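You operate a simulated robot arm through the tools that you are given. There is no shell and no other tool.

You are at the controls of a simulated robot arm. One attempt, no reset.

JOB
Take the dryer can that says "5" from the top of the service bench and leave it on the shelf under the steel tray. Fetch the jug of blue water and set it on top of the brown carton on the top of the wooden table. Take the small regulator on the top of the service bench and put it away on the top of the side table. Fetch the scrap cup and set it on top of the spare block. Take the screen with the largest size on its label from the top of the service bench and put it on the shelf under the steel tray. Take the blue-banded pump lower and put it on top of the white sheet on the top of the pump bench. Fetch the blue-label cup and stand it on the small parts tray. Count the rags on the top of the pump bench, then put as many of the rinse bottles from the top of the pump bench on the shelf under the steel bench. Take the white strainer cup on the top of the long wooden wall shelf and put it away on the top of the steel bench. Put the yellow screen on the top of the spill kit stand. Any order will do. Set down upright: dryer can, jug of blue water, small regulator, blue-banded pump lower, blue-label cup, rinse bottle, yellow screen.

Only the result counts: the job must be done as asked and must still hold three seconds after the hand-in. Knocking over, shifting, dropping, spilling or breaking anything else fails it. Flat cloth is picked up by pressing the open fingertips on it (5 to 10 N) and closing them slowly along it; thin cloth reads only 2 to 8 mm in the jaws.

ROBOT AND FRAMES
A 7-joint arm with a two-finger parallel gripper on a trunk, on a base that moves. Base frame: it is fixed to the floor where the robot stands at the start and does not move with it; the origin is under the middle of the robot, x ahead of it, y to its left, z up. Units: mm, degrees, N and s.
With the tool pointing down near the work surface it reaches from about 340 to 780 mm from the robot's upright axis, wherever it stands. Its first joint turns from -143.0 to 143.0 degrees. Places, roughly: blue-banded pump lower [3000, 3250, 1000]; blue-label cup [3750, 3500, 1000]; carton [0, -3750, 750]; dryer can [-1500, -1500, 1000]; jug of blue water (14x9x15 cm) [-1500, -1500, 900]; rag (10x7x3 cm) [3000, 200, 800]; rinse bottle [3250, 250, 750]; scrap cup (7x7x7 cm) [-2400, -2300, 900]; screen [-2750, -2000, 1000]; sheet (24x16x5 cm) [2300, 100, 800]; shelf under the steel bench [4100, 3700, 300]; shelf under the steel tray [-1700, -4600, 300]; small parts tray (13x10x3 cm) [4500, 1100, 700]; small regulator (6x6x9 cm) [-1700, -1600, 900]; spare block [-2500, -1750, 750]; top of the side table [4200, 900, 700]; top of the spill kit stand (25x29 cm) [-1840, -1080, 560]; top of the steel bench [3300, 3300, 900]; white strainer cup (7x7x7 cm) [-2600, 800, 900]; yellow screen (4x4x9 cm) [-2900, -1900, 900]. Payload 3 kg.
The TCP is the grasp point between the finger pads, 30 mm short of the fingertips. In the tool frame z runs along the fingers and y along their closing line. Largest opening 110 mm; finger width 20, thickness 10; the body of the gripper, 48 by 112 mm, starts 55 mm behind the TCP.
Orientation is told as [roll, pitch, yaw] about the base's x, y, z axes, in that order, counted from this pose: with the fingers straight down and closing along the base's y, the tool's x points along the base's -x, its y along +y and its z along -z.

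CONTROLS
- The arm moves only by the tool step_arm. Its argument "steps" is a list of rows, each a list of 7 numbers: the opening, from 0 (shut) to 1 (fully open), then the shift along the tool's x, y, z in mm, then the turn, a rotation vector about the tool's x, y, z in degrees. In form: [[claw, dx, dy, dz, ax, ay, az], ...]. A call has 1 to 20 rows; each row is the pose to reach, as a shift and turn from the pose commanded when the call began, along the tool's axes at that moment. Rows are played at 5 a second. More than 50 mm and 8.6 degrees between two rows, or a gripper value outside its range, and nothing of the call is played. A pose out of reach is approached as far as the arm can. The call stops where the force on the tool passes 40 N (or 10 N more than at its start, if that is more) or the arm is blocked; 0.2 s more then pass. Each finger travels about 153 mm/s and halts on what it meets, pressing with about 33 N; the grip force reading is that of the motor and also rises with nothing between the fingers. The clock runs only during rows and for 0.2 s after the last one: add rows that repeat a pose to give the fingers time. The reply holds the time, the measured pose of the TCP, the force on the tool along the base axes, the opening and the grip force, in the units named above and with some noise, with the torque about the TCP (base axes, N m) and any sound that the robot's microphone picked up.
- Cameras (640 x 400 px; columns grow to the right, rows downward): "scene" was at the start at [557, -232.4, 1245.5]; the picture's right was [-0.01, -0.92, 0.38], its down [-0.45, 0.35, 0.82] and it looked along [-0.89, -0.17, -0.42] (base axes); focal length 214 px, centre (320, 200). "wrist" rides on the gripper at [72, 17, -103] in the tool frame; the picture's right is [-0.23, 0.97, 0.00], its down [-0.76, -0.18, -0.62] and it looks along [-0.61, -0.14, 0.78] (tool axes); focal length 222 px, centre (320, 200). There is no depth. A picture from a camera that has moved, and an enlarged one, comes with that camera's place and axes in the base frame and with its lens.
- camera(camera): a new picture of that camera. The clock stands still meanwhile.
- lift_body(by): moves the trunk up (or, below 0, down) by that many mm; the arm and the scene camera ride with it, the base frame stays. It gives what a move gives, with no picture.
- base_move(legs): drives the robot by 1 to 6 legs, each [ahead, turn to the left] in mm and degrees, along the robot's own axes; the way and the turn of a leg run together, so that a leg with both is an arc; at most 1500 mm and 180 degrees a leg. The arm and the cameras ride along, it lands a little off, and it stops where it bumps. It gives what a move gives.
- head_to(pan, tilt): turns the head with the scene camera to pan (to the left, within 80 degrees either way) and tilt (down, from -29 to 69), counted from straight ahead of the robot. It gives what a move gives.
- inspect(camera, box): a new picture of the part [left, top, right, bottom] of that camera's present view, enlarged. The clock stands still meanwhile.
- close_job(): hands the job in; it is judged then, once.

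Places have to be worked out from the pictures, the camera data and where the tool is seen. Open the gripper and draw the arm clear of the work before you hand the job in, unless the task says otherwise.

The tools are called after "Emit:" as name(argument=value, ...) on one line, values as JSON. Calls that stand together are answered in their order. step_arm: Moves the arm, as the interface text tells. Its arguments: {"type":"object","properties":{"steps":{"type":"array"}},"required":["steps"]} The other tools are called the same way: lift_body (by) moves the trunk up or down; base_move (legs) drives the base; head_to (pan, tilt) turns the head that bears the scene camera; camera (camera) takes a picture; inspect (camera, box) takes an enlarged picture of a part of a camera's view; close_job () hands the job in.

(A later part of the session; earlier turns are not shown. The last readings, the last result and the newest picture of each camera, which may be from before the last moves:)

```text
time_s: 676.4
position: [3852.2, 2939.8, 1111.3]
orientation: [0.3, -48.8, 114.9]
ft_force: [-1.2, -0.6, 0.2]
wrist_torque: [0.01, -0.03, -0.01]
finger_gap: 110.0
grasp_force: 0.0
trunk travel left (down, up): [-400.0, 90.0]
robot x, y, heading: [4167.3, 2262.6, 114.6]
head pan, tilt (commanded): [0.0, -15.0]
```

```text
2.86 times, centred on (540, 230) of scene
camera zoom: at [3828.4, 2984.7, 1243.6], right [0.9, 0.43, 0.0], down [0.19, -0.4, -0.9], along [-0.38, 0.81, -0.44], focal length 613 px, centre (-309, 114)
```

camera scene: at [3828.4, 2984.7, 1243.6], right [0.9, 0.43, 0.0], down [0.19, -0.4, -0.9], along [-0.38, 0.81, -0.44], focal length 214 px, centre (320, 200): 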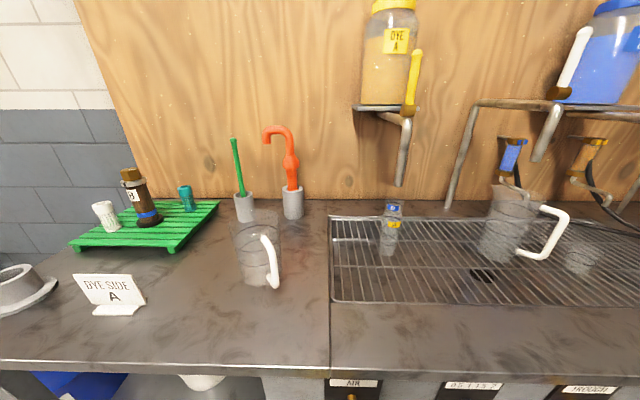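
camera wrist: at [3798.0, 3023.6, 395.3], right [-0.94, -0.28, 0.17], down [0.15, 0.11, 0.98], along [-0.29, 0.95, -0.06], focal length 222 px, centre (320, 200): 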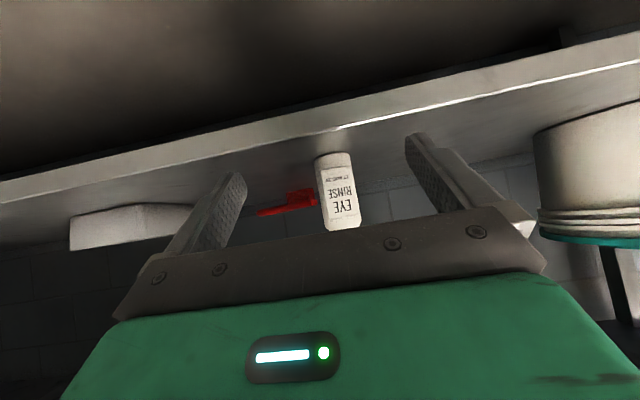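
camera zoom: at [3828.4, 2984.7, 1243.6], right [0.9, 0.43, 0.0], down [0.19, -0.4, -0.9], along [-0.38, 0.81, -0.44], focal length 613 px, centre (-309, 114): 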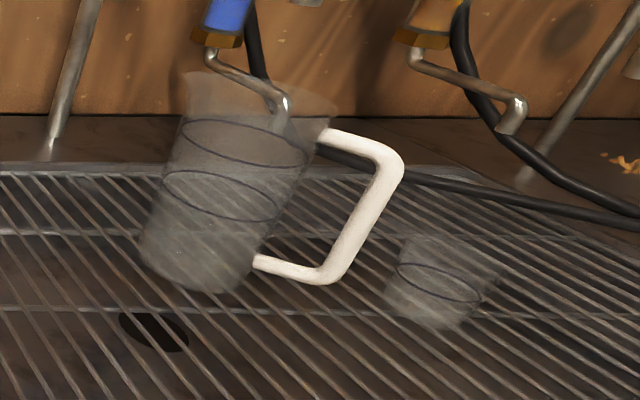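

The blue-label cup "B" stands behind the yellow "A" cup on the grid (≈(3791,3546)), bench top ≈z 876. I'll take it tool-down: I level the hand and retract it first.

Emit:
step_arm(steps=[[1, 20, 0, -23, 0, 8.2, 0], [1, 41, 0, -47, 0, 16.3, 0], [1, 62, 0, -71, 0, 24.5, 0], [1, 83, 0, -95, 0, 32.6, 0], [1, 104, 0, -119, 0, 40.8, 0], [1, 125, 0, -143, 0, 48.8, 0], [1, 125, 0, -143, 0, 48.8, 0]])

Emit:
base_move(legs=[[0, -17], [520, 0]])

Emit:
camera(camera="scene")

```text
time_s: 678.0
position: [3934.0, 2769.1, 1112.8]
orientation: [0.3, 0.2, 115.3]
ft_force: [0.7, 0.7, 0.6]
wrist_torque: [-0.02, 0.0, 0.03]
finger_gap: 110.1
grasp_force: 0.0
trunk travel left (down, up): [-400.0, 90.0]
robot x, y, heading: [4165.1, 2267.8, 114.8]
head pan, tilt (commanded): [0.0, -15.0]
```

```text
time_s: 682.0
position: [4024.9, 3330.1, 1111.8]
orientation: [0.2, 0.0, 98.0]
ft_force: [0.4, -0.5, -1.4]
wrist_torque: [-0.03, 0.01, 0.0]
finger_gap: 109.9
grasp_force: 0.1
trunk travel left (down, up): [-400.0, 90.0]
robot x, y, heading: [4094.1, 2779.0, 97.8]
head pan, tilt (commanded): [0.0, -15.0]
```

```text
taken
camera scene: at [4003.2, 3460.9, 1161.2], right [0.99, 0.14, 0.0], down [0.13, -0.96, -0.26], along [-0.04, 0.26, -0.97], focal length 214 px, centre (320, 200)
```

scene: 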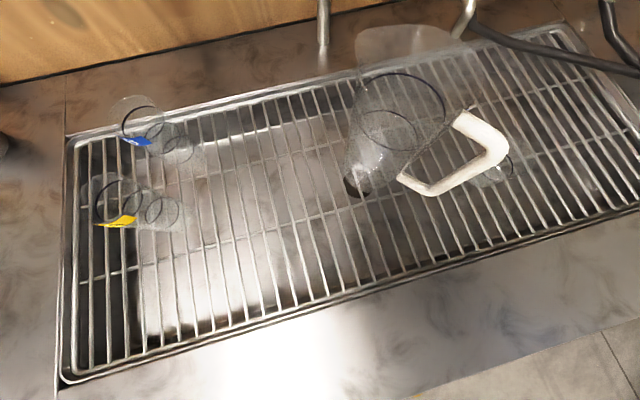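

Overhead view of the grid: blue-label cup further back, yellow in front. I zoom to measure them.

Emit:
inspect(camera="scene", box=[70, 70, 270, 250])

Emit:
camera(camera="wrist")

```text
2.22 times, centred on (170, 160) of scene
camera zoom: at [4003.2, 3460.9, 1161.2], right [0.99, 0.14, 0.0], down [0.13, -0.96, -0.26], along [-0.04, 0.26, -0.97], focal length 477 px, centre (653, 289)
```

zoom: 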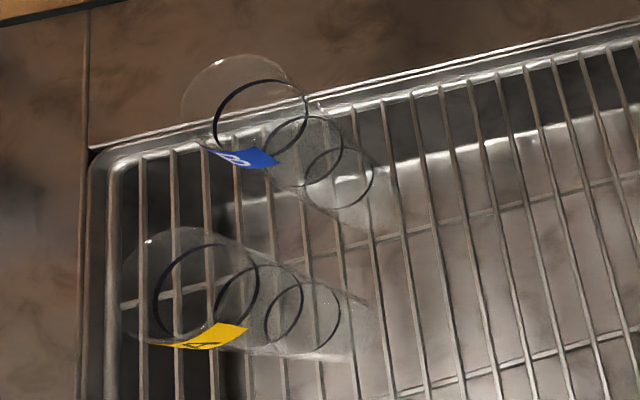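

```text
taken
camera wrist: at [4019.0, 3256.6, 1215.0], right [-1.0, 0.09, 0.0], down [0.07, 0.78, 0.62], along [0.05, 0.62, -0.78], focal length 222 px, centre (320, 200)
```

wrist: 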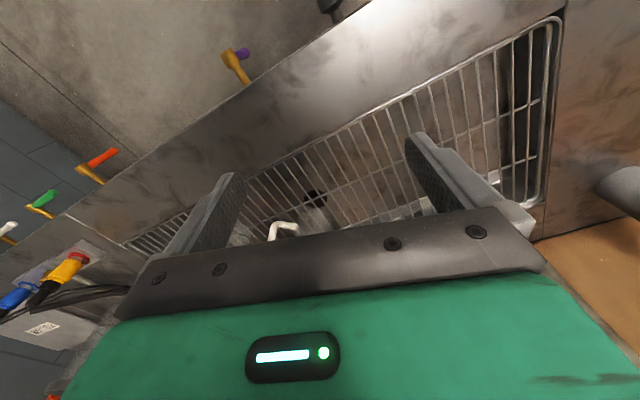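

Cup B: axis ≈(3795,3573), rim z≈969 Ø58; cup A is 87 mm in front of it. I drive 135 mm closer.

Emit:
base_move(legs=[[135, 0]])

```text
time_s: 683.3
position: [4006.5, 3465.1, 1113.7]
orientation: [0.2, 0.0, 98.0]
ft_force: [-0.1, -0.3, 0.3]
wrist_torque: [0.01, 0.01, -0.05]
finger_gap: 109.8
grasp_force: 0.1
trunk travel left (down, up): [-400.0, 90.0]
robot x, y, heading: [4080.1, 2914.0, 97.5]
head pan, tilt (commanded): [0.0, -15.0]
```

I move above cup B and align the fingers along the bench.

Emit:
step_arm(steps=[[0.9, -22.7, 32.4, 0, 0, 0, -2.7], [0.9, -45.4, 64.8, 0, 0, 0, -5.3], [0.9, -68, 97.2, 0, 0, 0, -8], [0.9, -91, 129.6, 0, 0, 0, -10.7], [0.9, -113.6, 162, 0, 0, 0, -13.3], [0.9, -136.3, 194.4, 0, 0, 0, -16], [0.9, -136.3, 194.4, 10, 0, 0, -16]])

Emit:
head_to(pan=0, tilt=30)

Emit:
camera(camera="scene")

Emit:
camera(camera="wrist")

```text
time_s: 684.4
position: [3856.2, 3541.4, 1115.0]
orientation: [0.1, 0.3, 109.5]
ft_force: [11.3, -18.6, 5.6]
wrist_torque: [2.42, 1.44, 0.12]
finger_gap: 99.1
grasp_force: 0.1
trunk travel left (down, up): [-400.0, 90.0]
robot x, y, heading: [4082.7, 2914.2, 97.6]
head pan, tilt (commanded): [0.0, -15.0]
stopped in row 5: the force on the tool passed its limit at 70 N (the readings are from after the stop); the commanded pose is now the measured one
```

```text
time_s: 685.5
position: [3853.5, 3544.7, 1113.9]
orientation: [0.0, 0.5, 109.5]
ft_force: [0.2, -0.4, 0.7]
wrist_torque: [0.01, 0.04, -0.02]
finger_gap: 99.2
grasp_force: 0.0
trunk travel left (down, up): [-400.0, 90.0]
robot x, y, heading: [4083.8, 2916.8, 97.5]
head pan, tilt (commanded): [0.0, 30.0]
```

```text
taken
camera scene: at [3830.5, 3601.8, 1151.8], right [0.94, 0.33, 0.0], down [0.29, -0.81, 0.51], along [0.17, -0.48, -0.86], focal length 214 px, centre (320, 200)
```

scene: 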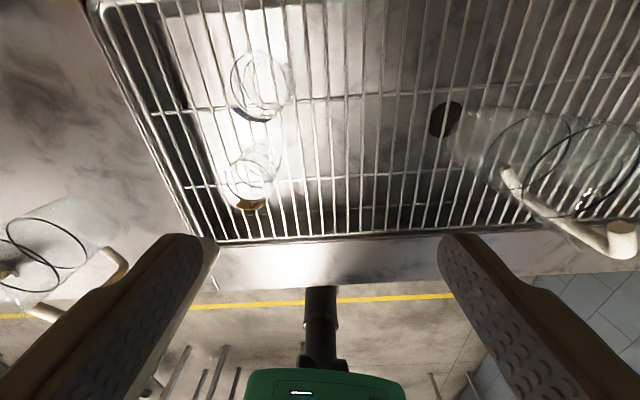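

```text
taken
camera wrist: at [3862.9, 3471.1, 1216.8], right [-0.99, -0.11, 0.0], down [-0.09, 0.78, 0.62], along [-0.07, 0.61, -0.79], focal length 222 px, centre (320, 200)
```

wrist: 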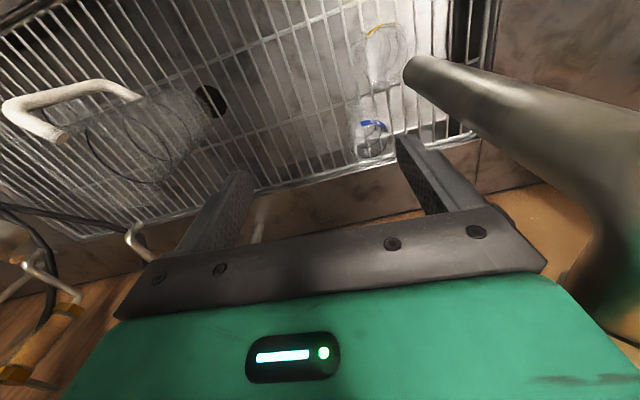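

The hand touched a dispensing spout pipe that hangs above the cups (cups still stand). I withdraw to the right and toward me, then look at the pipe from there.

Emit:
step_arm(steps=[[0.9, 30, -20, 0, 0, 0, 0], [0.9, 72, -40, -5, 0, 0, 0], [0.9, 115, -62, -10, 0, 0, 0], [0.9, 158, -84, -16, 0, 0, 0]])

Emit:
head_to(pan=60, tilt=0)

Emit:
camera(camera="scene")

```text
time_s: 686.5
position: [3986.2, 3421.1, 1129.5]
orientation: [0.1, 0.7, 109.5]
ft_force: [0.1, -0.4, -1.0]
wrist_torque: [0.0, -0.06, 0.0]
finger_gap: 99.0
grasp_force: 0.2
trunk travel left (down, up): [-400.0, 90.0]
robot x, y, heading: [4081.0, 2912.6, 97.3]
head pan, tilt (commanded): [0.0, 30.0]
```

```text
time_s: 687.9
position: [3987.4, 3422.5, 1132.3]
orientation: [0.0, 0.5, 109.5]
ft_force: [0.1, 0.5, 0.4]
wrist_torque: [0.01, 0.01, 0.01]
finger_gap: 98.7
grasp_force: 0.0
trunk travel left (down, up): [-400.0, 90.0]
robot x, y, heading: [4077.7, 2917.1, 97.6]
head pan, tilt (commanded): [60.0, 0.0]
```

```text
taken
camera scene: at [3873.6, 3500.7, 1214.8], right [0.47, 0.16, -0.87], down [0.33, -0.94, 0.01], along [-0.81, -0.29, -0.5], focal length 214 px, centre (320, 200)
```

scene: 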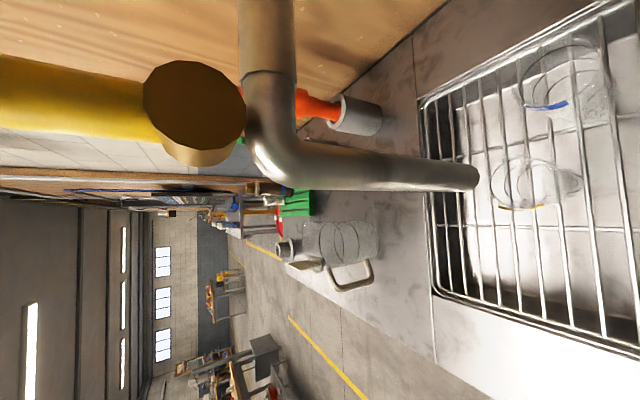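

The pipe's vertical end hangs over cup A at ≈(3797,3489), z≥1049, with a horizontal run above cup B at z≈1190. I'll take cup B from the right side with a tilted hand. First I rotate the hand (yaw 180, pitch -50) in the free space.

Emit:
head_to(pan=-80, tilt=0)

Emit:
step_arm(steps=[[0.9, -11, 4.5, 0, -2.8, -3.9, -6], [0.9, -22, 9, 0, -5.6, -7.9, -11.9], [0.9, -33, 13.6, 0, -8.3, -11.8, -17.9], [0.9, -44, 18, 0, -11.1, -15.8, -23.9], [0.9, -55, 22.6, 4, -13.9, -19.7, -29.9], [0.9, -66, 27, 8, -16.7, -23.7, -35.8], [0.9, -77, 31.7, 14, -19.5, -27.6, -41.8], [0.9, -88, 36.2, 20, -22.3, -31.6, -47.8], [0.9, -99, 40.7, 28, -25, -35.5, -53.8], [0.9, -110, 45.3, 36, -27.8, -39.5, -59.7], [0.8, -121, 49.8, 42, -30.6, -43.4, -65.7], [0.68, -121, 49.8, 42, -30.6, -43.4, -65.7]])

Emit:
camera(camera="wrist")

Emit:
camera(camera="scene")

```text
time_s: 690.1
position: [3987.5, 3423.3, 1131.3]
orientation: [0.0, 0.5, 109.4]
ft_force: [0.5, 1.0, 0.0]
wrist_torque: [0.02, 0.0, 0.0]
finger_gap: 99.2
grasp_force: 0.1
trunk travel left (down, up): [-400.0, 90.0]
robot x, y, heading: [4077.0, 2917.5, 97.8]
head pan, tilt (commanded): [-80.0, 0.0]
```

```text
time_s: 692.7
position: [3898.1, 3521.0, 1089.1]
orientation: [0.6, -50.0, 179.5]
ft_force: [0.0, 0.1, -0.5]
wrist_torque: [-0.01, 0.04, 0.02]
finger_gap: 74.7
grasp_force: 0.0
trunk travel left (down, up): [-400.0, 90.0]
robot x, y, heading: [4078.5, 2914.2, 97.9]
head pan, tilt (commanded): [-80.0, 0.0]
```

```text
taken
camera wrist: at [4025.4, 3504.2, 1098.4], right [-0.15, -0.97, 0.18], down [-0.01, 0.19, 0.98], along [-0.99, 0.14, -0.04], focal length 222 px, centre (320, 200)
```

wrist: 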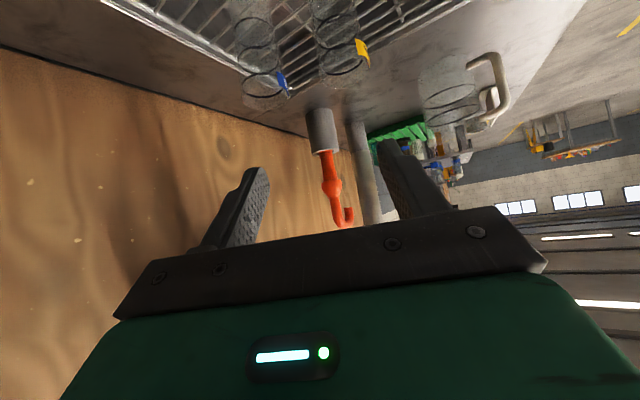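

```text
taken
camera scene: at [3912.6, 3609.9, 1244.3], right [0.75, 0.18, 0.63], down [0.64, -0.01, -0.77], along [-0.13, 0.98, -0.12], focal length 214 px, centre (320, 200)
```

scene: 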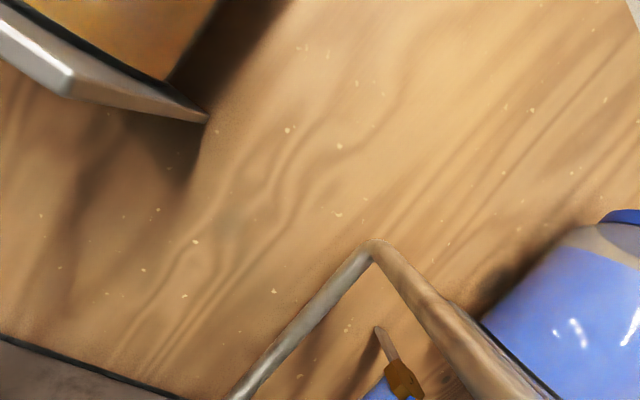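

The pose works. Cup B is at ≈(3799,3574), rim z≈962. I move to a point 90 mm before it along the tool axis and re-check.

Emit:
step_arm(steps=[[0.68, 12.6, -13, 20.4, 0, 0, 0], [0.68, 25.2, -26.5, 40.8, 0, 0, 0], [0.68, 37.8, -40, 61, 0, 0, 0], [0.68, 50.4, -53, 81.5, 0, 0, 0], [0.68, 50.4, -53, 81.5, 0, 0, 0]])

Emit:
camera(camera="wrist")

Emit:
camera(camera="scene")

```text
time_s: 693.9
position: [3866.8, 3568.9, 998.7]
orientation: [0.5, -49.9, 179.8]
ft_force: [0.1, -0.8, -0.3]
wrist_torque: [0.01, -0.03, -0.01]
finger_gap: 74.8
grasp_force: 0.0
trunk travel left (down, up): [-400.0, 90.0]
robot x, y, heading: [4078.5, 2911.5, 97.7]
head pan, tilt (commanded): [-80.0, 0.0]
```

```text
taken
camera wrist: at [3993.0, 3551.8, 1010.1], right [-0.14, -0.97, 0.18], down [-0.02, 0.18, 0.98], along [-0.99, 0.14, -0.04], focal length 222 px, centre (320, 200)
```

wrist: 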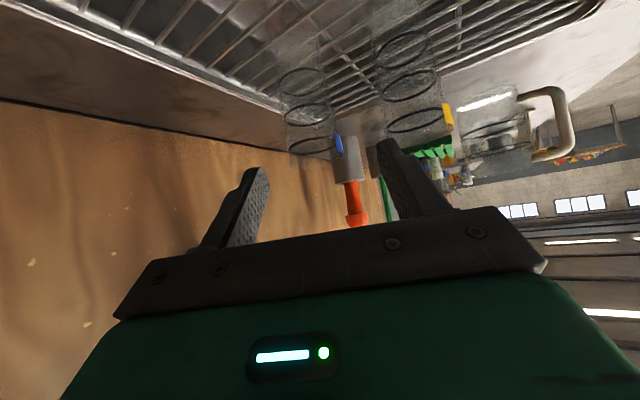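

```text
taken
camera scene: at [3879.8, 3656.8, 1156.3], right [0.75, 0.18, 0.63], down [0.65, 0.0, -0.76], along [-0.13, 0.98, -0.12], focal length 214 px, centre (320, 200)
```

scene: 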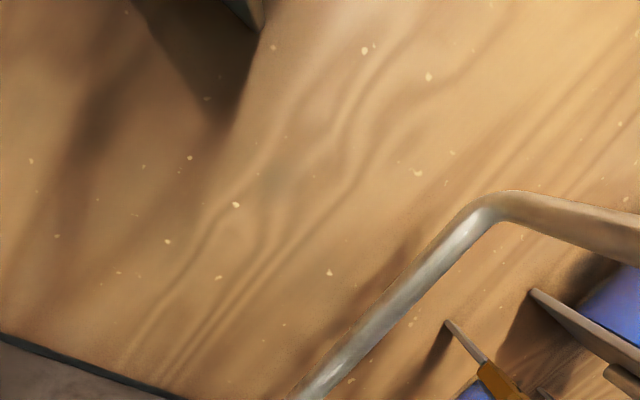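

I zoom in to place the fingers precisely in the gap between cups A and B.

Emit:
inspect(camera="wrist", box=[230, 30, 470, 220])

```text
2.11 times, centred on (350, 125) of wrist
camera zoom: at [3993.0, 3551.8, 1010.1], right [-0.14, -0.97, 0.18], down [-0.02, 0.18, 0.98], along [-0.99, 0.14, -0.04], focal length 468 px, centre (257, 358)
```

zoom: 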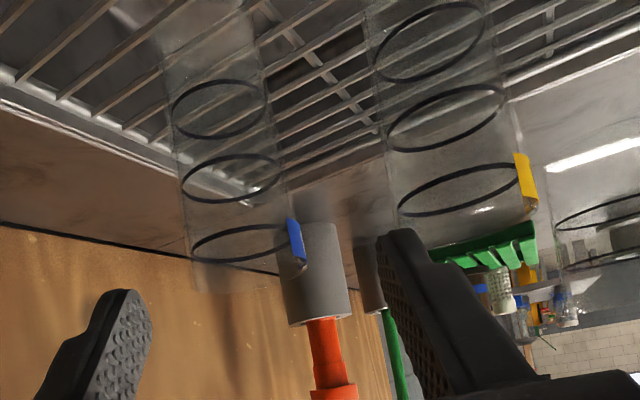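

Cup B's centre is ~10 mm north of the hand's line. I shift accordingly and advance along the tool axis.

Emit:
step_arm(steps=[[0.68, 0, -9.5, 0, 0, 0, 0], [0.68, 0, -9.5, 30, 0, 0, 0], [0.68, 0, -9.5, 55, 0, 0, 0], [0.68, 0, -9.5, 55, 0, 0, 0]])

Emit:
inspect(camera="wrist", box=[210, 30, 450, 220])

```text
time_s: 694.9
position: [3826.4, 3582.5, 961.1]
orientation: [0.7, -49.9, 179.4]
ft_force: [1.1, 0.4, -0.4]
wrist_torque: [0.04, -0.01, -0.01]
finger_gap: 75.1
grasp_force: 0.0
trunk travel left (down, up): [-400.0, 90.0]
robot x, y, heading: [4080.8, 2914.4, 97.7]
head pan, tilt (commanded): [-80.0, 0.0]
```

```text
2.11 times, centred on (330, 125) of wrist
camera zoom: at [3952.8, 3565.6, 971.6], right [-0.15, -0.97, 0.18], down [-0.01, 0.19, 0.98], along [-0.99, 0.14, -0.04], focal length 468 px, centre (299, 358)
```

zoom: 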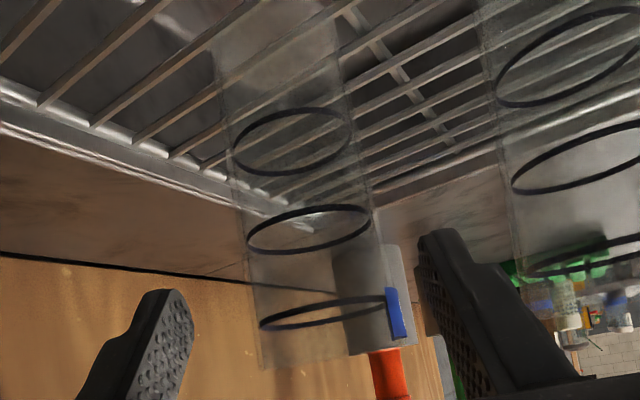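

Fingers straddle B with room to A. I trim 3 mm and continue the remaining 38 mm.

Emit:
step_arm(steps=[[0.68, 0, 3, 5, 0, 0, 0], [0.68, 0, 3, 20, 0, 0, 0], [0.68, 0, 3, 35, 0, 0, 0], [0.68, 0, 3, 35, 0, 0, 0]])

Emit:
inspect(camera="wrist", box=[210, 30, 450, 220])

```text
time_s: 695.9
position: [3801.0, 3578.0, 938.8]
orientation: [0.7, -49.9, 179.4]
ft_force: [-0.4, -0.2, -0.4]
wrist_torque: [-0.01, 0.02, 0.02]
finger_gap: 74.5
grasp_force: 0.1
trunk travel left (down, up): [-400.0, 90.0]
robot x, y, heading: [4079.2, 2914.4, 97.6]
head pan, tilt (commanded): [-80.0, 0.0]
```

```text
2.11 times, centred on (330, 125) of wrist
camera zoom: at [3927.1, 3561.8, 948.7], right [-0.15, -0.97, 0.18], down [-0.01, 0.19, 0.98], along [-0.99, 0.14, -0.04], focal length 468 px, centre (299, 358)
```

zoom: 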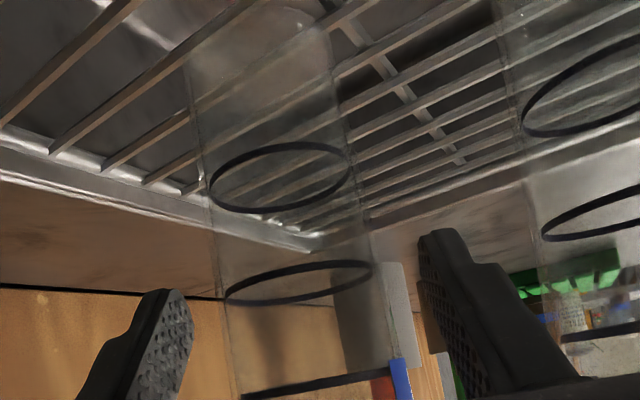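

Centred; cup B's axis seems ~20 mm ahead of the TCP. I advance 16 mm horizontally, then close.

Emit:
step_arm(steps=[[0.68, -5, 0, 6, 0, 0, 0], [0.68, -10.3, 0, 12.3, 0, 0, 0], [0.68, -10.3, 0, 12.3, 0, 0, 0]])

Emit:
inspect(camera="wrist", box=[210, 30, 450, 220])

```text
time_s: 696.7
position: [3783.7, 3578.4, 938.2]
orientation: [0.8, -50.0, 179.3]
ft_force: [-0.5, -0.4, -0.1]
wrist_torque: [0.0, 0.01, 0.01]
finger_gap: 74.7
grasp_force: 0.0
trunk travel left (down, up): [-400.0, 90.0]
robot x, y, heading: [4078.6, 2914.5, 97.4]
head pan, tilt (commanded): [-80.0, 0.0]
```

```text
2.11 times, centred on (330, 125) of wrist
camera zoom: at [3911.1, 3561.9, 948.9], right [-0.15, -0.97, 0.18], down [-0.01, 0.19, 0.98], along [-0.99, 0.14, -0.04], focal length 468 px, centre (299, 358)
```

zoom: 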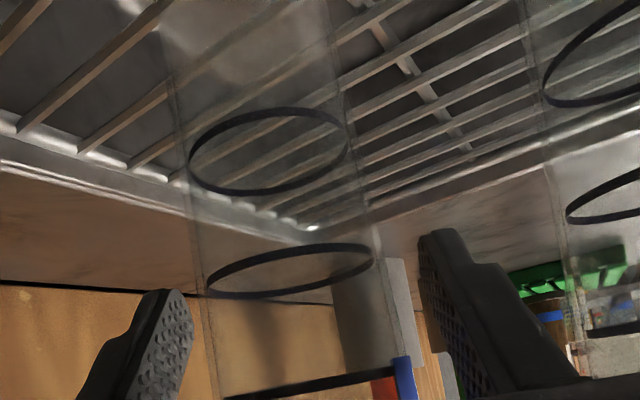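

Cup B is now between the pads. I trim 3 mm north and close slowly.

Emit:
step_arm(steps=[[0.68, 0, -3, 0, 0, 0, 0], [0.64, 0, -3, 0, 0, 0, 0], [0.6, 0, -3, 0, 0, 0, 0], [0.56, 0, -3, 0, 0, 0, 0], [0.52, 0, -3, 0, 0, 0, 0], [0.46, 0, -3, 0, 0, 0, 0], [0.4, 0, -3, 0, 0, 0, 0], [0.35, 0, -3, 0, 0, 0, 0], [0.35, 0, -3, 0, 0, 0, 0]])

Emit:
inspect(camera="wrist", box=[210, 30, 450, 220])

```text
time_s: 698.7
position: [3783.9, 3582.8, 937.5]
orientation: [0.7, -49.9, 179.4]
ft_force: [-0.1, -0.8, -0.3]
wrist_torque: [0.04, -0.01, 0.0]
finger_gap: 49.8
grasp_force: 33.1
trunk travel left (down, up): [-400.0, 90.0]
robot x, y, heading: [4078.7, 2914.6, 97.7]
head pan, tilt (commanded): [-80.0, 0.0]
```

```text
2.11 times, centred on (330, 125) of wrist
camera zoom: at [3910.9, 3565.0, 948.8], right [-0.15, -0.97, 0.18], down [-0.01, 0.19, 0.98], along [-0.99, 0.14, -0.04], focal length 468 px, centre (299, 358)
```

zoom: 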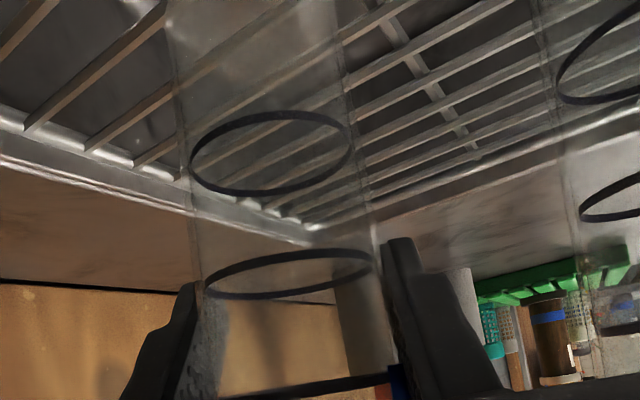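

Cup B is gripped (50 mm). I lift 40 mm and check.

Emit:
step_arm(steps=[[0.35, -4, 0, -3.3, 0, 0, 0], [0.35, -10, 0, -8.4, 0, 0, 0], [0.35, -20, 0, -17, 0, 0, 0], [0.35, -30.6, 0, -25.7, 0, 0, 0], [0.35, -30.6, 0, -25.7, 0, 0, 0]])

Emit:
camera(camera="wrist")

```text
time_s: 699.9
position: [3783.9, 3581.5, 978.0]
orientation: [0.8, -49.9, 179.3]
ft_force: [0.0, -0.4, 0.5]
wrist_torque: [0.01, 0.01, 0.03]
finger_gap: 49.6
grasp_force: 32.8
trunk travel left (down, up): [-400.0, 90.0]
robot x, y, heading: [4078.2, 2915.2, 97.7]
head pan, tilt (commanded): [-80.0, 0.0]
```

```text
taken
camera wrist: at [3910.9, 3565.5, 988.6], right [-0.15, -0.97, 0.18], down [-0.01, 0.19, 0.98], along [-0.99, 0.14, -0.04], focal length 222 px, centre (320, 200)
```

wrist: 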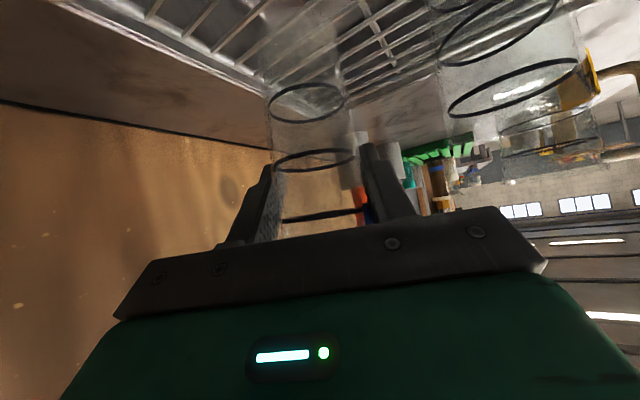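

The cup is held. I withdraw back and up along the tool axis (clear of cup A, the jug and the pipe), then toward the front.

Emit:
step_arm(steps=[[0.35, 0, 0, -40, 0, 0, 0], [0.35, 0, 0, -85, 0, 0, 0], [0.35, 0, 0, -130, 0, 0, 0], [0.35, -8, 42, -137, 0, 0, 0], [0.35, -16, 84, -144, 0, 0, 0], [0.35, -24, 126, -150, 0, 0, 0], [0.35, -32, 168, -156, 0, 0, 0], [0.35, -37, 210, -161, 0, 0, 0], [0.35, -37, 210, -161, 0, 0, 0]])

Emit:
camera(camera="wrist")

Emit:
head_to(pan=-60, tilt=20)

Emit:
camera(camera="scene")

```text
time_s: 701.9
position: [3883.3, 3371.4, 1113.0]
orientation: [0.7, -49.8, 179.5]
ft_force: [-1.1, 0.3, 0.8]
wrist_torque: [-0.03, 0.0, -0.01]
finger_gap: 49.4
grasp_force: 33.1
trunk travel left (down, up): [-400.0, 90.0]
robot x, y, heading: [4082.3, 2914.1, 97.4]
head pan, tilt (commanded): [-80.0, 0.0]
```

```text
taken
camera wrist: at [4008.9, 3355.3, 1124.0], right [-0.15, -0.97, 0.18], down [-0.01, 0.19, 0.98], along [-0.99, 0.14, -0.04], focal length 222 px, centre (320, 200)
```

wrist: 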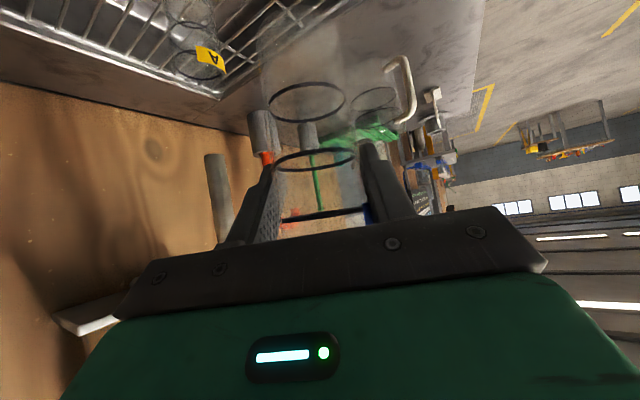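

```text
time_s: 702.7
position: [3883.4, 3373.2, 1112.9]
orientation: [0.7, -49.9, 179.2]
ft_force: [-0.5, 0.5, 0.3]
wrist_torque: [-0.02, 0.01, -0.01]
finger_gap: 49.8
grasp_force: 32.9
trunk travel left (down, up): [-400.0, 90.0]
robot x, y, heading: [4081.8, 2914.2, 97.5]
head pan, tilt (commanded): [-60.0, 20.0]
```

```text
taken
camera scene: at [3893.3, 3453.6, 1225.1], right [0.66, 0.5, 0.55], down [0.74, -0.3, -0.61], along [-0.14, 0.81, -0.57], focal length 214 px, centre (320, 200)
```

scene: 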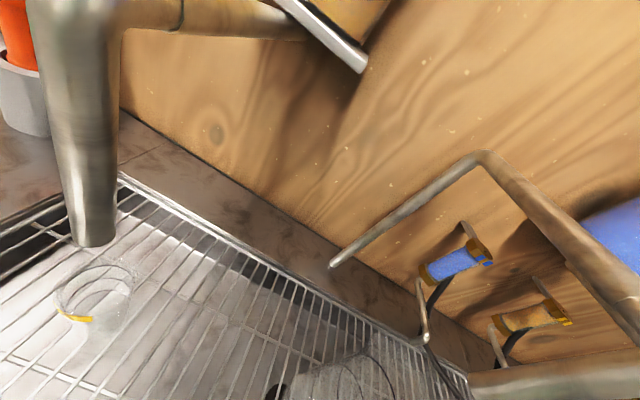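

Cup A still stands; cup B is in hand. I back off from the bench and turn the hand to point straight ahead for driving.

Emit:
base_move(legs=[[-280, 0]])

Emit:
step_arm(steps=[[0.35, 0, 0, 0, 6.28, 0, 5.27], [0.35, 0, 0, 0, 12.56, 0, 10.54], [0.35, 0, 0, 0, 18.84, 0, 15.8], [0.35, 0, 0, 0, 25.1, 0, 21.1], [0.35, 0, 0, 0, 31.4, 0, 26.35], [0.35, 0, 0, 0, 37.7, 0, 31.6], [0.35, 0, 0, 0, 44, 0, 36.9], [0.35, 0, 0, 0, 50.2, 0, 42.2], [0.35, 0, 0, 0, 56.5, 0, 47.4], [0.35, 0, 0, 0, 62.8, 0, 52.7], [0.35, 0, 0, 0, 62.8, 0, 52.7]])

Emit:
camera(camera="wrist")

```text
time_s: 704.7
position: [3918.9, 3095.1, 1112.5]
orientation: [0.7, -49.9, 179.5]
ft_force: [-0.1, 0.2, -0.7]
wrist_torque: [-0.03, 0.03, 0.0]
finger_gap: 49.8
grasp_force: 33.1
trunk travel left (down, up): [-400.0, 90.0]
robot x, y, heading: [4121.3, 2635.2, 97.6]
head pan, tilt (commanded): [-60.0, 20.0]
```

```text
time_s: 707.1
position: [3887.7, 3113.0, 1132.6]
orientation: [-0.5, -49.3, 98.6]
ft_force: [-0.7, -1.3, -0.5]
wrist_torque: [0.07, -0.04, -0.04]
finger_gap: 49.9
grasp_force: 32.8
out of reach, approached as far as the arm can: row 5, 6, 7, 8, 9, 10, 11
trunk travel left (down, up): [-400.0, 90.0]
robot x, y, heading: [4115.2, 2637.1, 97.4]
head pan, tilt (commanded): [-60.0, 20.0]
```

```text
taken
camera wrist: at [3889.1, 2985.8, 1144.6], right [-0.99, 0.01, 0.17], down [0.17, 0.05, 0.98], along [0.0, 1.0, -0.05], focal length 222 px, centre (320, 200)
```

wrist: 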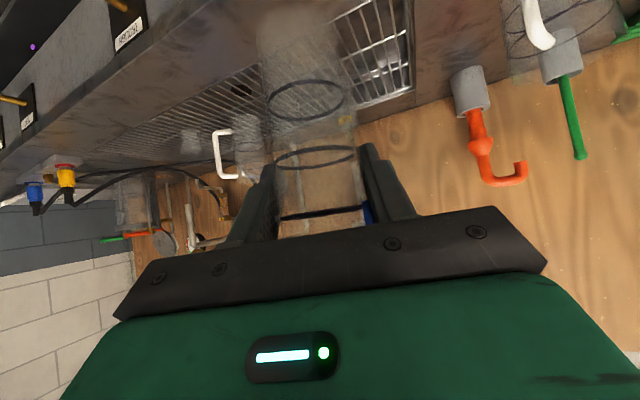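

Now I turn around and drive to the east end of the side table.

Emit:
base_move(legs=[[0, -34], [0, -34], [0, -34], [0, -33.4]])

```text
time_s: 710.6
position: [4453.6, 3046.9, 1133.0]
orientation: [-2.0, -47.2, 32.0]
ft_force: [-0.3, -0.3, -0.6]
wrist_torque: [0.0, -0.02, 0.04]
finger_gap: 49.3
grasp_force: 32.8
trunk travel left (down, up): [-400.0, 90.0]
robot x, y, heading: [4099.9, 2669.6, 33.3]
head pan, tilt (commanded): [-60.0, 20.0]
stopped in leg 2: the force on the tool passed its limit at 58 N (the readings are from after the stop); the commanded pose is now the measured one
```

A force spike in free space — the arm was near its folded limit. I extend the arm 90 mm to a more comfortable pose and continue the turn in smaller legs.

Emit:
step_arm(steps=[[0.35, -20, 0, 22, 0, -1, 0], [0.35, -41, 0, 44, 0, -2, 0], [0.35, -61, 0, 66, 0, -2.7, 0], [0.35, -61, 0, 66, 0, -2.7, 0]])

Emit:
base_move(legs=[[0, -24], [0, -24], [0, -24]])

```text
time_s: 711.6
position: [4531.1, 3092.7, 1132.7]
orientation: [-2.1, -49.8, 32.0]
ft_force: [0.4, -0.5, -0.1]
wrist_torque: [0.05, 0.0, -0.01]
finger_gap: 49.4
grasp_force: 32.8
trunk travel left (down, up): [-400.0, 90.0]
robot x, y, heading: [4098.5, 2667.0, 33.4]
head pan, tilt (commanded): [-60.0, 20.0]
```

```text
time_s: 716.0
position: [4640.9, 2388.1, 1132.3]
orientation: [-1.7, -49.7, -39.9]
ft_force: [-0.9, -0.5, -0.7]
wrist_torque: [0.05, -0.04, 0.05]
finger_gap: 49.4
grasp_force: 32.6
trunk travel left (down, up): [-400.0, 90.0]
robot x, y, heading: [4129.9, 2698.7, -39.4]
head pan, tilt (commanded): [-60.0, 20.0]
stopped in leg 3: the robot was blocked; the commanded pose is now the measured one
```

Emit:
base_move(legs=[[1257, 0]])

Emit:
base_move(legs=[[0, -24], [0, -24], [0, -24], [0, -24]])

Emit:
head_to(pan=0, tilt=-20)

Emit:
camera(camera="scene")

```text
time_s: 722.3
position: [5629.3, 1600.1, 1132.2]
orientation: [-1.9, -49.8, -39.0]
ft_force: [0.4, 0.1, -0.3]
wrist_torque: [0.0, 0.04, -0.01]
finger_gap: 49.4
grasp_force: 33.0
trunk travel left (down, up): [-400.0, 90.0]
robot x, y, heading: [5115.4, 1901.5, -38.5]
head pan, tilt (commanded): [-60.0, 20.0]
```

```text
time_s: 727.1
position: [4924.9, 1337.0, 1135.8]
orientation: [-1.7, -49.9, -117.1]
ft_force: [-0.7, 1.3, 0.0]
wrist_torque: [-0.05, -0.07, 0.09]
finger_gap: 49.5
grasp_force: 32.7
trunk travel left (down, up): [-400.0, 90.0]
robot x, y, heading: [5161.0, 1883.3, -116.3]
head pan, tilt (commanded): [-60.0, 20.0]
stopped in leg 4: the robot was blocked; the commanded pose is now the measured one
```

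```text
time_s: 728.4
position: [4927.2, 1337.0, 1135.5]
orientation: [-1.7, -49.8, -116.9]
ft_force: [0.4, 0.6, 0.0]
wrist_torque: [0.02, 0.02, -0.02]
finger_gap: 49.3
grasp_force: 33.1
trunk travel left (down, up): [-400.0, 90.0]
robot x, y, heading: [5161.6, 1881.6, -116.3]
head pan, tilt (commanded): [0.0, -20.0]
```

```text
taken
camera scene: at [4903.2, 1291.9, 1275.9], right [-0.88, 0.47, 0.02], down [0.15, 0.31, -0.94], along [-0.45, -0.82, -0.35], focal length 214 px, centre (320, 200)
```

scene: 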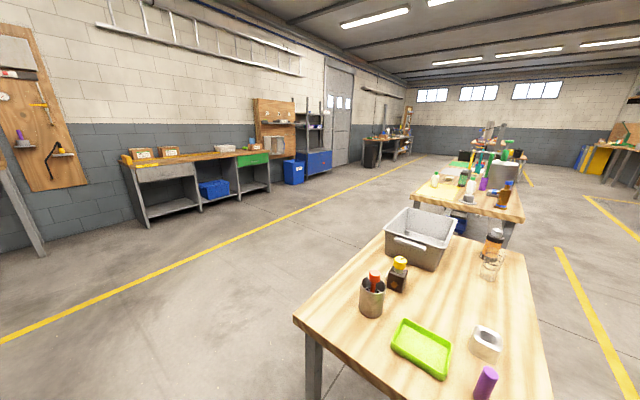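

The tray and neighbours are clearly visible. I turn a little right and drive 400 mm so the tray is straight ahead within reach.

Emit:
base_move(legs=[[0, -14]])

Emit:
base_move(legs=[[400, 0]])

Emit:
head_to(pan=0, tilt=10)

Emit:
camera(camera="scene")

```text
time_s: 729.7
position: [4798.6, 1406.9, 1134.5]
orientation: [-1.8, -49.8, -130.9]
ft_force: [0.0, 0.8, 0.3]
wrist_torque: [-0.03, -0.01, 0.02]
finger_gap: 49.2
grasp_force: 32.6
trunk travel left (down, up): [-400.0, 90.0]
robot x, y, heading: [5165.0, 1877.3, -130.7]
head pan, tilt (commanded): [0.0, -20.0]
```

```text
time_s: 732.2
position: [4537.9, 1103.9, 1134.6]
orientation: [-1.8, -49.8, -130.9]
ft_force: [-0.1, 1.1, -0.4]
wrist_torque: [-0.01, 0.01, -0.01]
finger_gap: 49.3
grasp_force: 32.8
trunk travel left (down, up): [-400.0, 90.0]
robot x, y, heading: [4903.5, 1571.7, -130.7]
head pan, tilt (commanded): [0.0, -20.0]
```

```text
time_s: 733.1
position: [4537.6, 1102.8, 1135.7]
orientation: [-1.9, -49.8, -131.0]
ft_force: [-0.3, -0.4, 0.2]
wrist_torque: [0.02, 0.0, -0.01]
finger_gap: 49.3
grasp_force: 33.2
trunk travel left (down, up): [-400.0, 90.0]
robot x, y, heading: [4904.2, 1573.1, -130.9]
head pan, tilt (commanded): [0.0, 10.0]
```

```text
taken
camera scene: at [4514.1, 1077.1, 1231.6], right [-0.74, 0.67, 0.02], down [0.51, 0.58, -0.64], along [-0.44, -0.46, -0.77], focal length 214 px, centre (320, 200)
```

scene: 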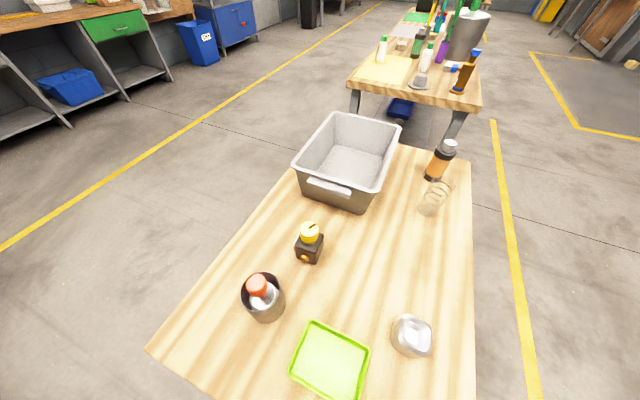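

I correct the small roll, move over the tray centre (≈(4478,1081)) and lower the trunk by 250 mm.

Emit:
step_arm(steps=[[0.35, -12, -10, 14, -0.9, 0, 0], [0.35, -24, -20.5, 28, -1.7, 0, 0], [0.35, -36, -30.7, 42.5, -2.6, 0, 0], [0.35, -36, -30.7, 42.5, -2.6, 0, 0]])

Emit:
lift_body(by=-250)

Emit:
camera(camera="wrist")

Emit:
head_to(pan=0, tilt=-28)

```text
time_s: 734.1
position: [4476.3, 1083.5, 1136.6]
orientation: [0.7, -49.7, -131.0]
ft_force: [-0.6, 0.0, 0.3]
wrist_torque: [-0.01, 0.0, 0.02]
finger_gap: 49.2
grasp_force: 33.1
trunk travel left (down, up): [-400.0, 90.0]
robot x, y, heading: [4904.8, 1571.2, -130.9]
head pan, tilt (commanded): [0.0, 10.0]
```

```text
time_s: 736.7
position: [4477.7, 1082.8, 887.0]
orientation: [0.8, -49.9, -130.9]
ft_force: [-0.4, 0.1, -0.9]
wrist_torque: [-0.01, -0.02, -0.03]
finger_gap: 48.9
grasp_force: 33.1
trunk travel left (down, up): [-150.0, 340.0]
robot x, y, heading: [4899.4, 1573.5, -130.9]
head pan, tilt (commanded): [0.0, 10.0]
```

```text
taken
camera wrist: at [4572.2, 1168.1, 898.4], right [0.65, -0.74, 0.18], down [-0.15, 0.11, 0.98], along [-0.75, -0.66, -0.04], focal length 222 px, centre (320, 200)
```

wrist: 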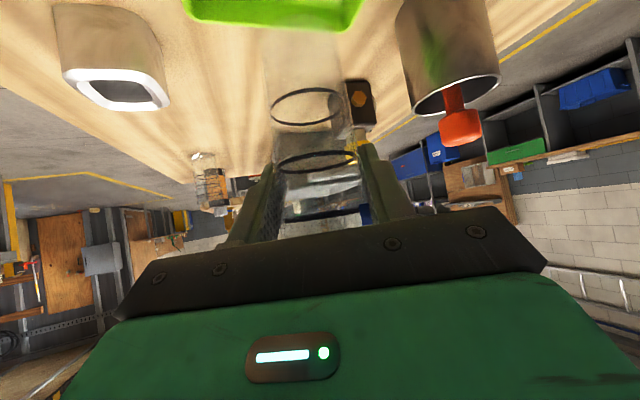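

```text
time_s: 737.8
position: [4477.0, 1081.7, 887.5]
orientation: [0.7, -49.8, -130.8]
ft_force: [0.4, -0.5, -0.2]
wrist_torque: [-0.03, 0.02, 0.0]
finger_gap: 49.5
grasp_force: 33.1
trunk travel left (down, up): [-150.0, 340.0]
robot x, y, heading: [4900.4, 1573.7, -130.7]
head pan, tilt (commanded): [0.0, -28.0]
```

The cup axis coincides with the TCP within a few mm, over the tray. I lower it into the tray in stages.

Emit:
step_arm(steps=[[0.35, 25, 0, 21, 0, 0, 0], [0.35, 50, 0, 42, 0, 0, 0], [0.35, 64, 0, 54, 0, 0, 0], [0.35, 72, 0, 60.5, 0, 0, 0], [0.35, 72, 0, 60.5, 0, 0, 0]])

Emit:
camera(camera="wrist")

```text
time_s: 739.0
position: [4478.8, 1082.6, 794.7]
orientation: [0.7, -50.0, -130.9]
ft_force: [0.1, -2.0, 29.8]
wrist_torque: [0.09, 0.34, -0.11]
finger_gap: 48.0
grasp_force: 32.4
trunk travel left (down, up): [-150.0, 340.0]
robot x, y, heading: [4906.4, 1573.7, -130.9]
head pan, tilt (commanded): [0.0, -28.0]
```

```text
taken
camera wrist: at [4573.3, 1168.0, 805.4], right [0.65, -0.74, 0.18], down [-0.15, 0.11, 0.98], along [-0.75, -0.66, -0.04], focal length 222 px, centre (320, 200)
```

wrist: 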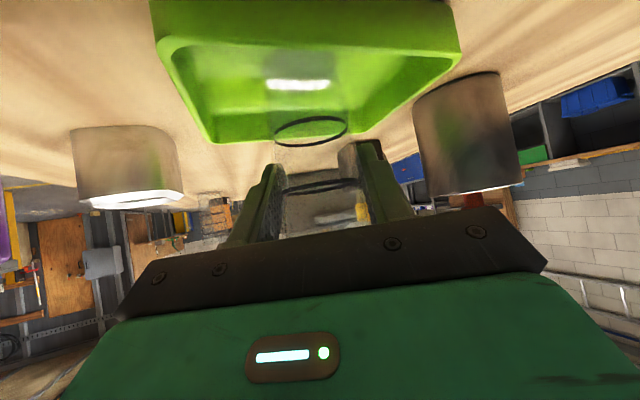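

The cup met the tray at TCP z≈810 (it slid up ~15 mm in the grip). I unload upward until the force is near zero.

Emit:
step_arm(steps=[[0.35, -1.5, 0, -1.3, 0, 0, 0], [0.35, -2.3, 0, -1.9, 0, 0, 0], [0.35, -2.3, 0, -1.9, 0, 0, 0]])

Emit:
inspect(camera="wrist", box=[140, 0, 480, 230])

```text
time_s: 739.8
position: [4479.3, 1082.7, 794.4]
orientation: [0.8, -49.7, -130.9]
ft_force: [0.0, 1.5, 4.0]
wrist_torque: [0.13, 0.07, 0.01]
finger_gap: 47.7
grasp_force: 33.1
trunk travel left (down, up): [-150.0, 340.0]
robot x, y, heading: [4900.5, 1570.6, -130.7]
head pan, tilt (commanded): [0.0, -28.0]
```

```text
1.74 times, centred on (310, 115) of wrist
camera zoom: at [4573.7, 1168.4, 806.5], right [0.65, -0.74, 0.18], down [-0.15, 0.11, 0.98], along [-0.75, -0.66, -0.05], focal length 386 px, centre (337, 348)
```

zoom: 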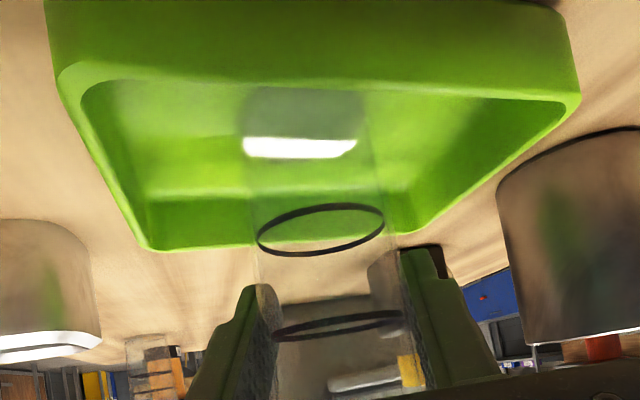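

The cup stands on the tray floor. I open the fingers gently and withdraw along the tool axis.

Emit:
step_arm(steps=[[0.44, 0, 0, 0, 0, 0, 0], [0.46, 0, 0, 0, 0, 0, 0], [0.5, 0, 0, 0, 0, 0, 0], [0.56, 0, 0, 0, 0, 0, 0], [0.64, 0, 0, 0, 0, 0, 0], [0.7, 0, 0, 0, 0, 0, 0], [0.7, 0, 0, 0, 0, 0, 0]])

Emit:
camera(camera="wrist")

```text
time_s: 741.4
position: [4477.0, 1082.7, 796.0]
orientation: [0.8, -49.7, -130.9]
ft_force: [0.5, -0.6, 0.0]
wrist_torque: [0.01, 0.02, 0.0]
finger_gap: 77.1
grasp_force: 0.1
trunk travel left (down, up): [-150.0, 340.0]
robot x, y, heading: [4902.6, 1569.7, -131.0]
head pan, tilt (commanded): [0.0, -28.0]
```

```text
taken
camera wrist: at [4573.0, 1167.7, 807.2], right [0.65, -0.74, 0.18], down [-0.15, 0.11, 0.98], along [-0.75, -0.66, -0.04], focal length 222 px, centre (320, 200)
```

wrist: 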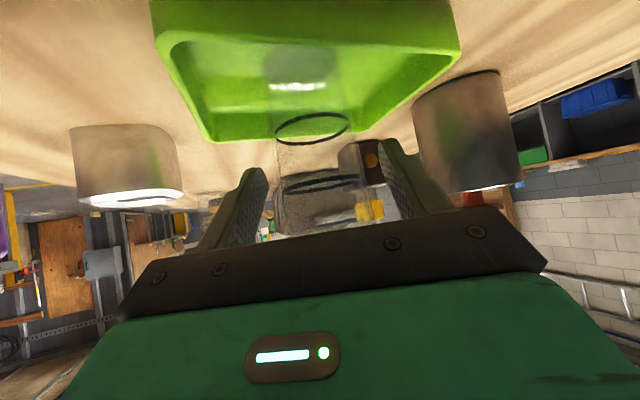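

Cup B stands in the tray. I withdraw back and up.

Emit:
step_arm(steps=[[0.7, 0, 0, -30, 0, 0, 0], [0.7, 0, 0, -65, 0, 0, 0], [0.7, -10, 0, -95, 0, 0, 0]])

Emit:
lift_body(by=250)

Emit:
head_to(pan=0, tilt=15)

Emit:
camera(camera="scene")

```text
time_s: 742.2
position: [4521.3, 1134.1, 864.7]
orientation: [0.7, -49.7, -130.9]
ft_force: [0.1, -0.5, -0.5]
wrist_torque: [0.04, 0.01, 0.01]
finger_gap: 77.2
grasp_force: 0.0
trunk travel left (down, up): [-150.0, 340.0]
robot x, y, heading: [4899.9, 1571.4, -130.6]
head pan, tilt (commanded): [0.0, -28.0]
```

```text
time_s: 744.7
position: [4520.2, 1132.7, 1116.3]
orientation: [0.7, -49.8, -130.9]
ft_force: [-0.9, -0.2, -0.4]
wrist_torque: [-0.02, 0.0, 0.0]
finger_gap: 77.1
grasp_force: 0.1
trunk travel left (down, up): [-400.0, 90.0]
robot x, y, heading: [4906.0, 1572.5, -130.9]
head pan, tilt (commanded): [0.0, -28.0]
```

```text
time_s: 745.8
position: [4520.2, 1134.2, 1115.9]
orientation: [0.7, -49.9, -130.9]
ft_force: [0.4, 0.0, -0.2]
wrist_torque: [0.01, -0.05, 0.01]
finger_gap: 76.9
grasp_force: 0.0
trunk travel left (down, up): [-400.0, 90.0]
robot x, y, heading: [4902.1, 1570.7, -130.8]
head pan, tilt (commanded): [0.0, 15.0]
```

```text
taken
camera scene: at [4499.3, 1112.0, 1204.6], right [-0.76, 0.65, -0.01], down [0.54, 0.62, -0.57], along [-0.36, -0.44, -0.82], focal length 214 px, centre (320, 200)
```

scene: 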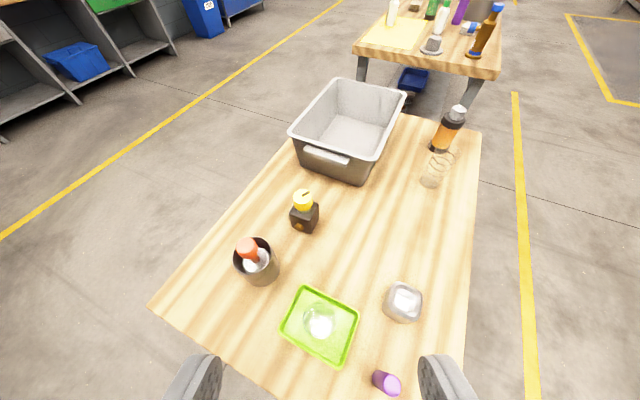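

I zoom in on the tray to verify the cup.

Emit:
inspect(camera="scene", box=[260, 270, 390, 380])

```text
3.64 times, centred on (325, 325) of scene
camera zoom: at [4499.3, 1112.0, 1204.6], right [-0.76, 0.65, -0.01], down [0.54, 0.62, -0.57], along [-0.36, -0.44, -0.82], focal length 780 px, centre (302, -254)
```

zoom: 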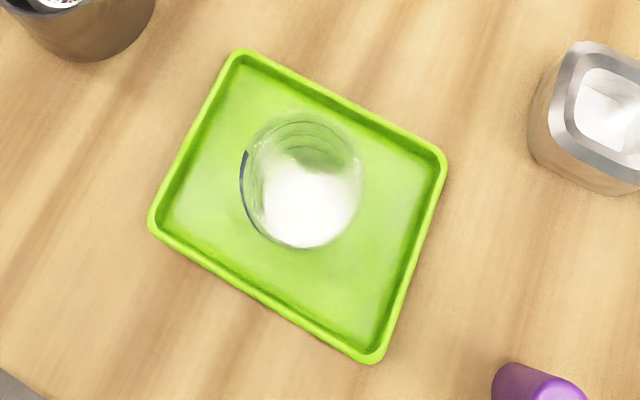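

The blue-label cup stands in the tray. Now the second rinse bottle: I drive back around the side table's east end to the south-east of the pump bench.

Emit:
base_move(legs=[[-60, 0], [0, 24], [0, 24], [0, 22.7]])

```text
time_s: 750.8
position: [5229.0, 1111.3, 1117.1]
orientation: [0.3, -49.8, -60.0]
ft_force: [0.3, 1.2, -0.6]
wrist_torque: [-0.07, 0.05, -0.1]
finger_gap: 77.2
grasp_force: 0.1
trunk travel left (down, up): [-400.0, 90.0]
robot x, y, heading: [4903.2, 1596.5, -61.2]
head pan, tilt (commanded): [0.0, 15.0]
stopped in leg 4: the robot was blocked; the commanded pose is now the measured one
```

Emit:
base_move(legs=[[680, 0]])

Emit:
base_move(legs=[[0, -24], [0, -23]])

```text
time_s: 754.5
position: [5553.4, 511.3, 1117.0]
orientation: [0.6, -49.7, -60.6]
ft_force: [0.0, 0.7, -0.6]
wrist_torque: [0.01, 0.02, 0.0]
finger_gap: 77.1
grasp_force: 0.2
trunk travel left (down, up): [-400.0, 90.0]
robot x, y, heading: [5231.1, 997.4, -61.3]
head pan, tilt (commanded): [0.0, 15.0]
```

```text
time_s: 757.4
position: [5097.1, 429.5, 1116.5]
orientation: [0.6, -49.8, -107.4]
ft_force: [0.1, 0.4, -1.1]
wrist_torque: [0.0, 0.01, -0.04]
finger_gap: 77.0
grasp_force: 0.1
trunk travel left (down, up): [-400.0, 90.0]
robot x, y, heading: [5261.5, 990.0, -108.1]
head pan, tilt (commanded): [0.0, 15.0]
```

Emit:
base_move(legs=[[985, -1.5]])

Emit:
base_move(legs=[[0, -24], [0, -24], [0, -16]])

```text
time_s: 762.5
position: [4768.7, -487.4, 1117.0]
orientation: [0.6, -49.7, -108.8]
ft_force: [-0.1, -0.4, 0.1]
wrist_torque: [0.0, 0.0, -0.04]
finger_gap: 77.1
grasp_force: 0.0
trunk travel left (down, up): [-400.0, 90.0]
robot x, y, heading: [4946.8, 64.9, -109.6]
head pan, tilt (commanded): [0.0, 15.0]
```

```text
time_s: 766.4
position: [4371.4, -14.6, 1117.9]
orientation: [0.7, -49.7, -173.2]
ft_force: [0.4, 0.5, 1.0]
wrist_torque: [0.01, -0.01, -0.02]
finger_gap: 76.7
grasp_force: 0.0
trunk travel left (down, up): [-400.0, 90.0]
robot x, y, heading: [4952.6, 25.8, -174.0]
head pan, tilt (commanded): [0.0, 15.0]
```

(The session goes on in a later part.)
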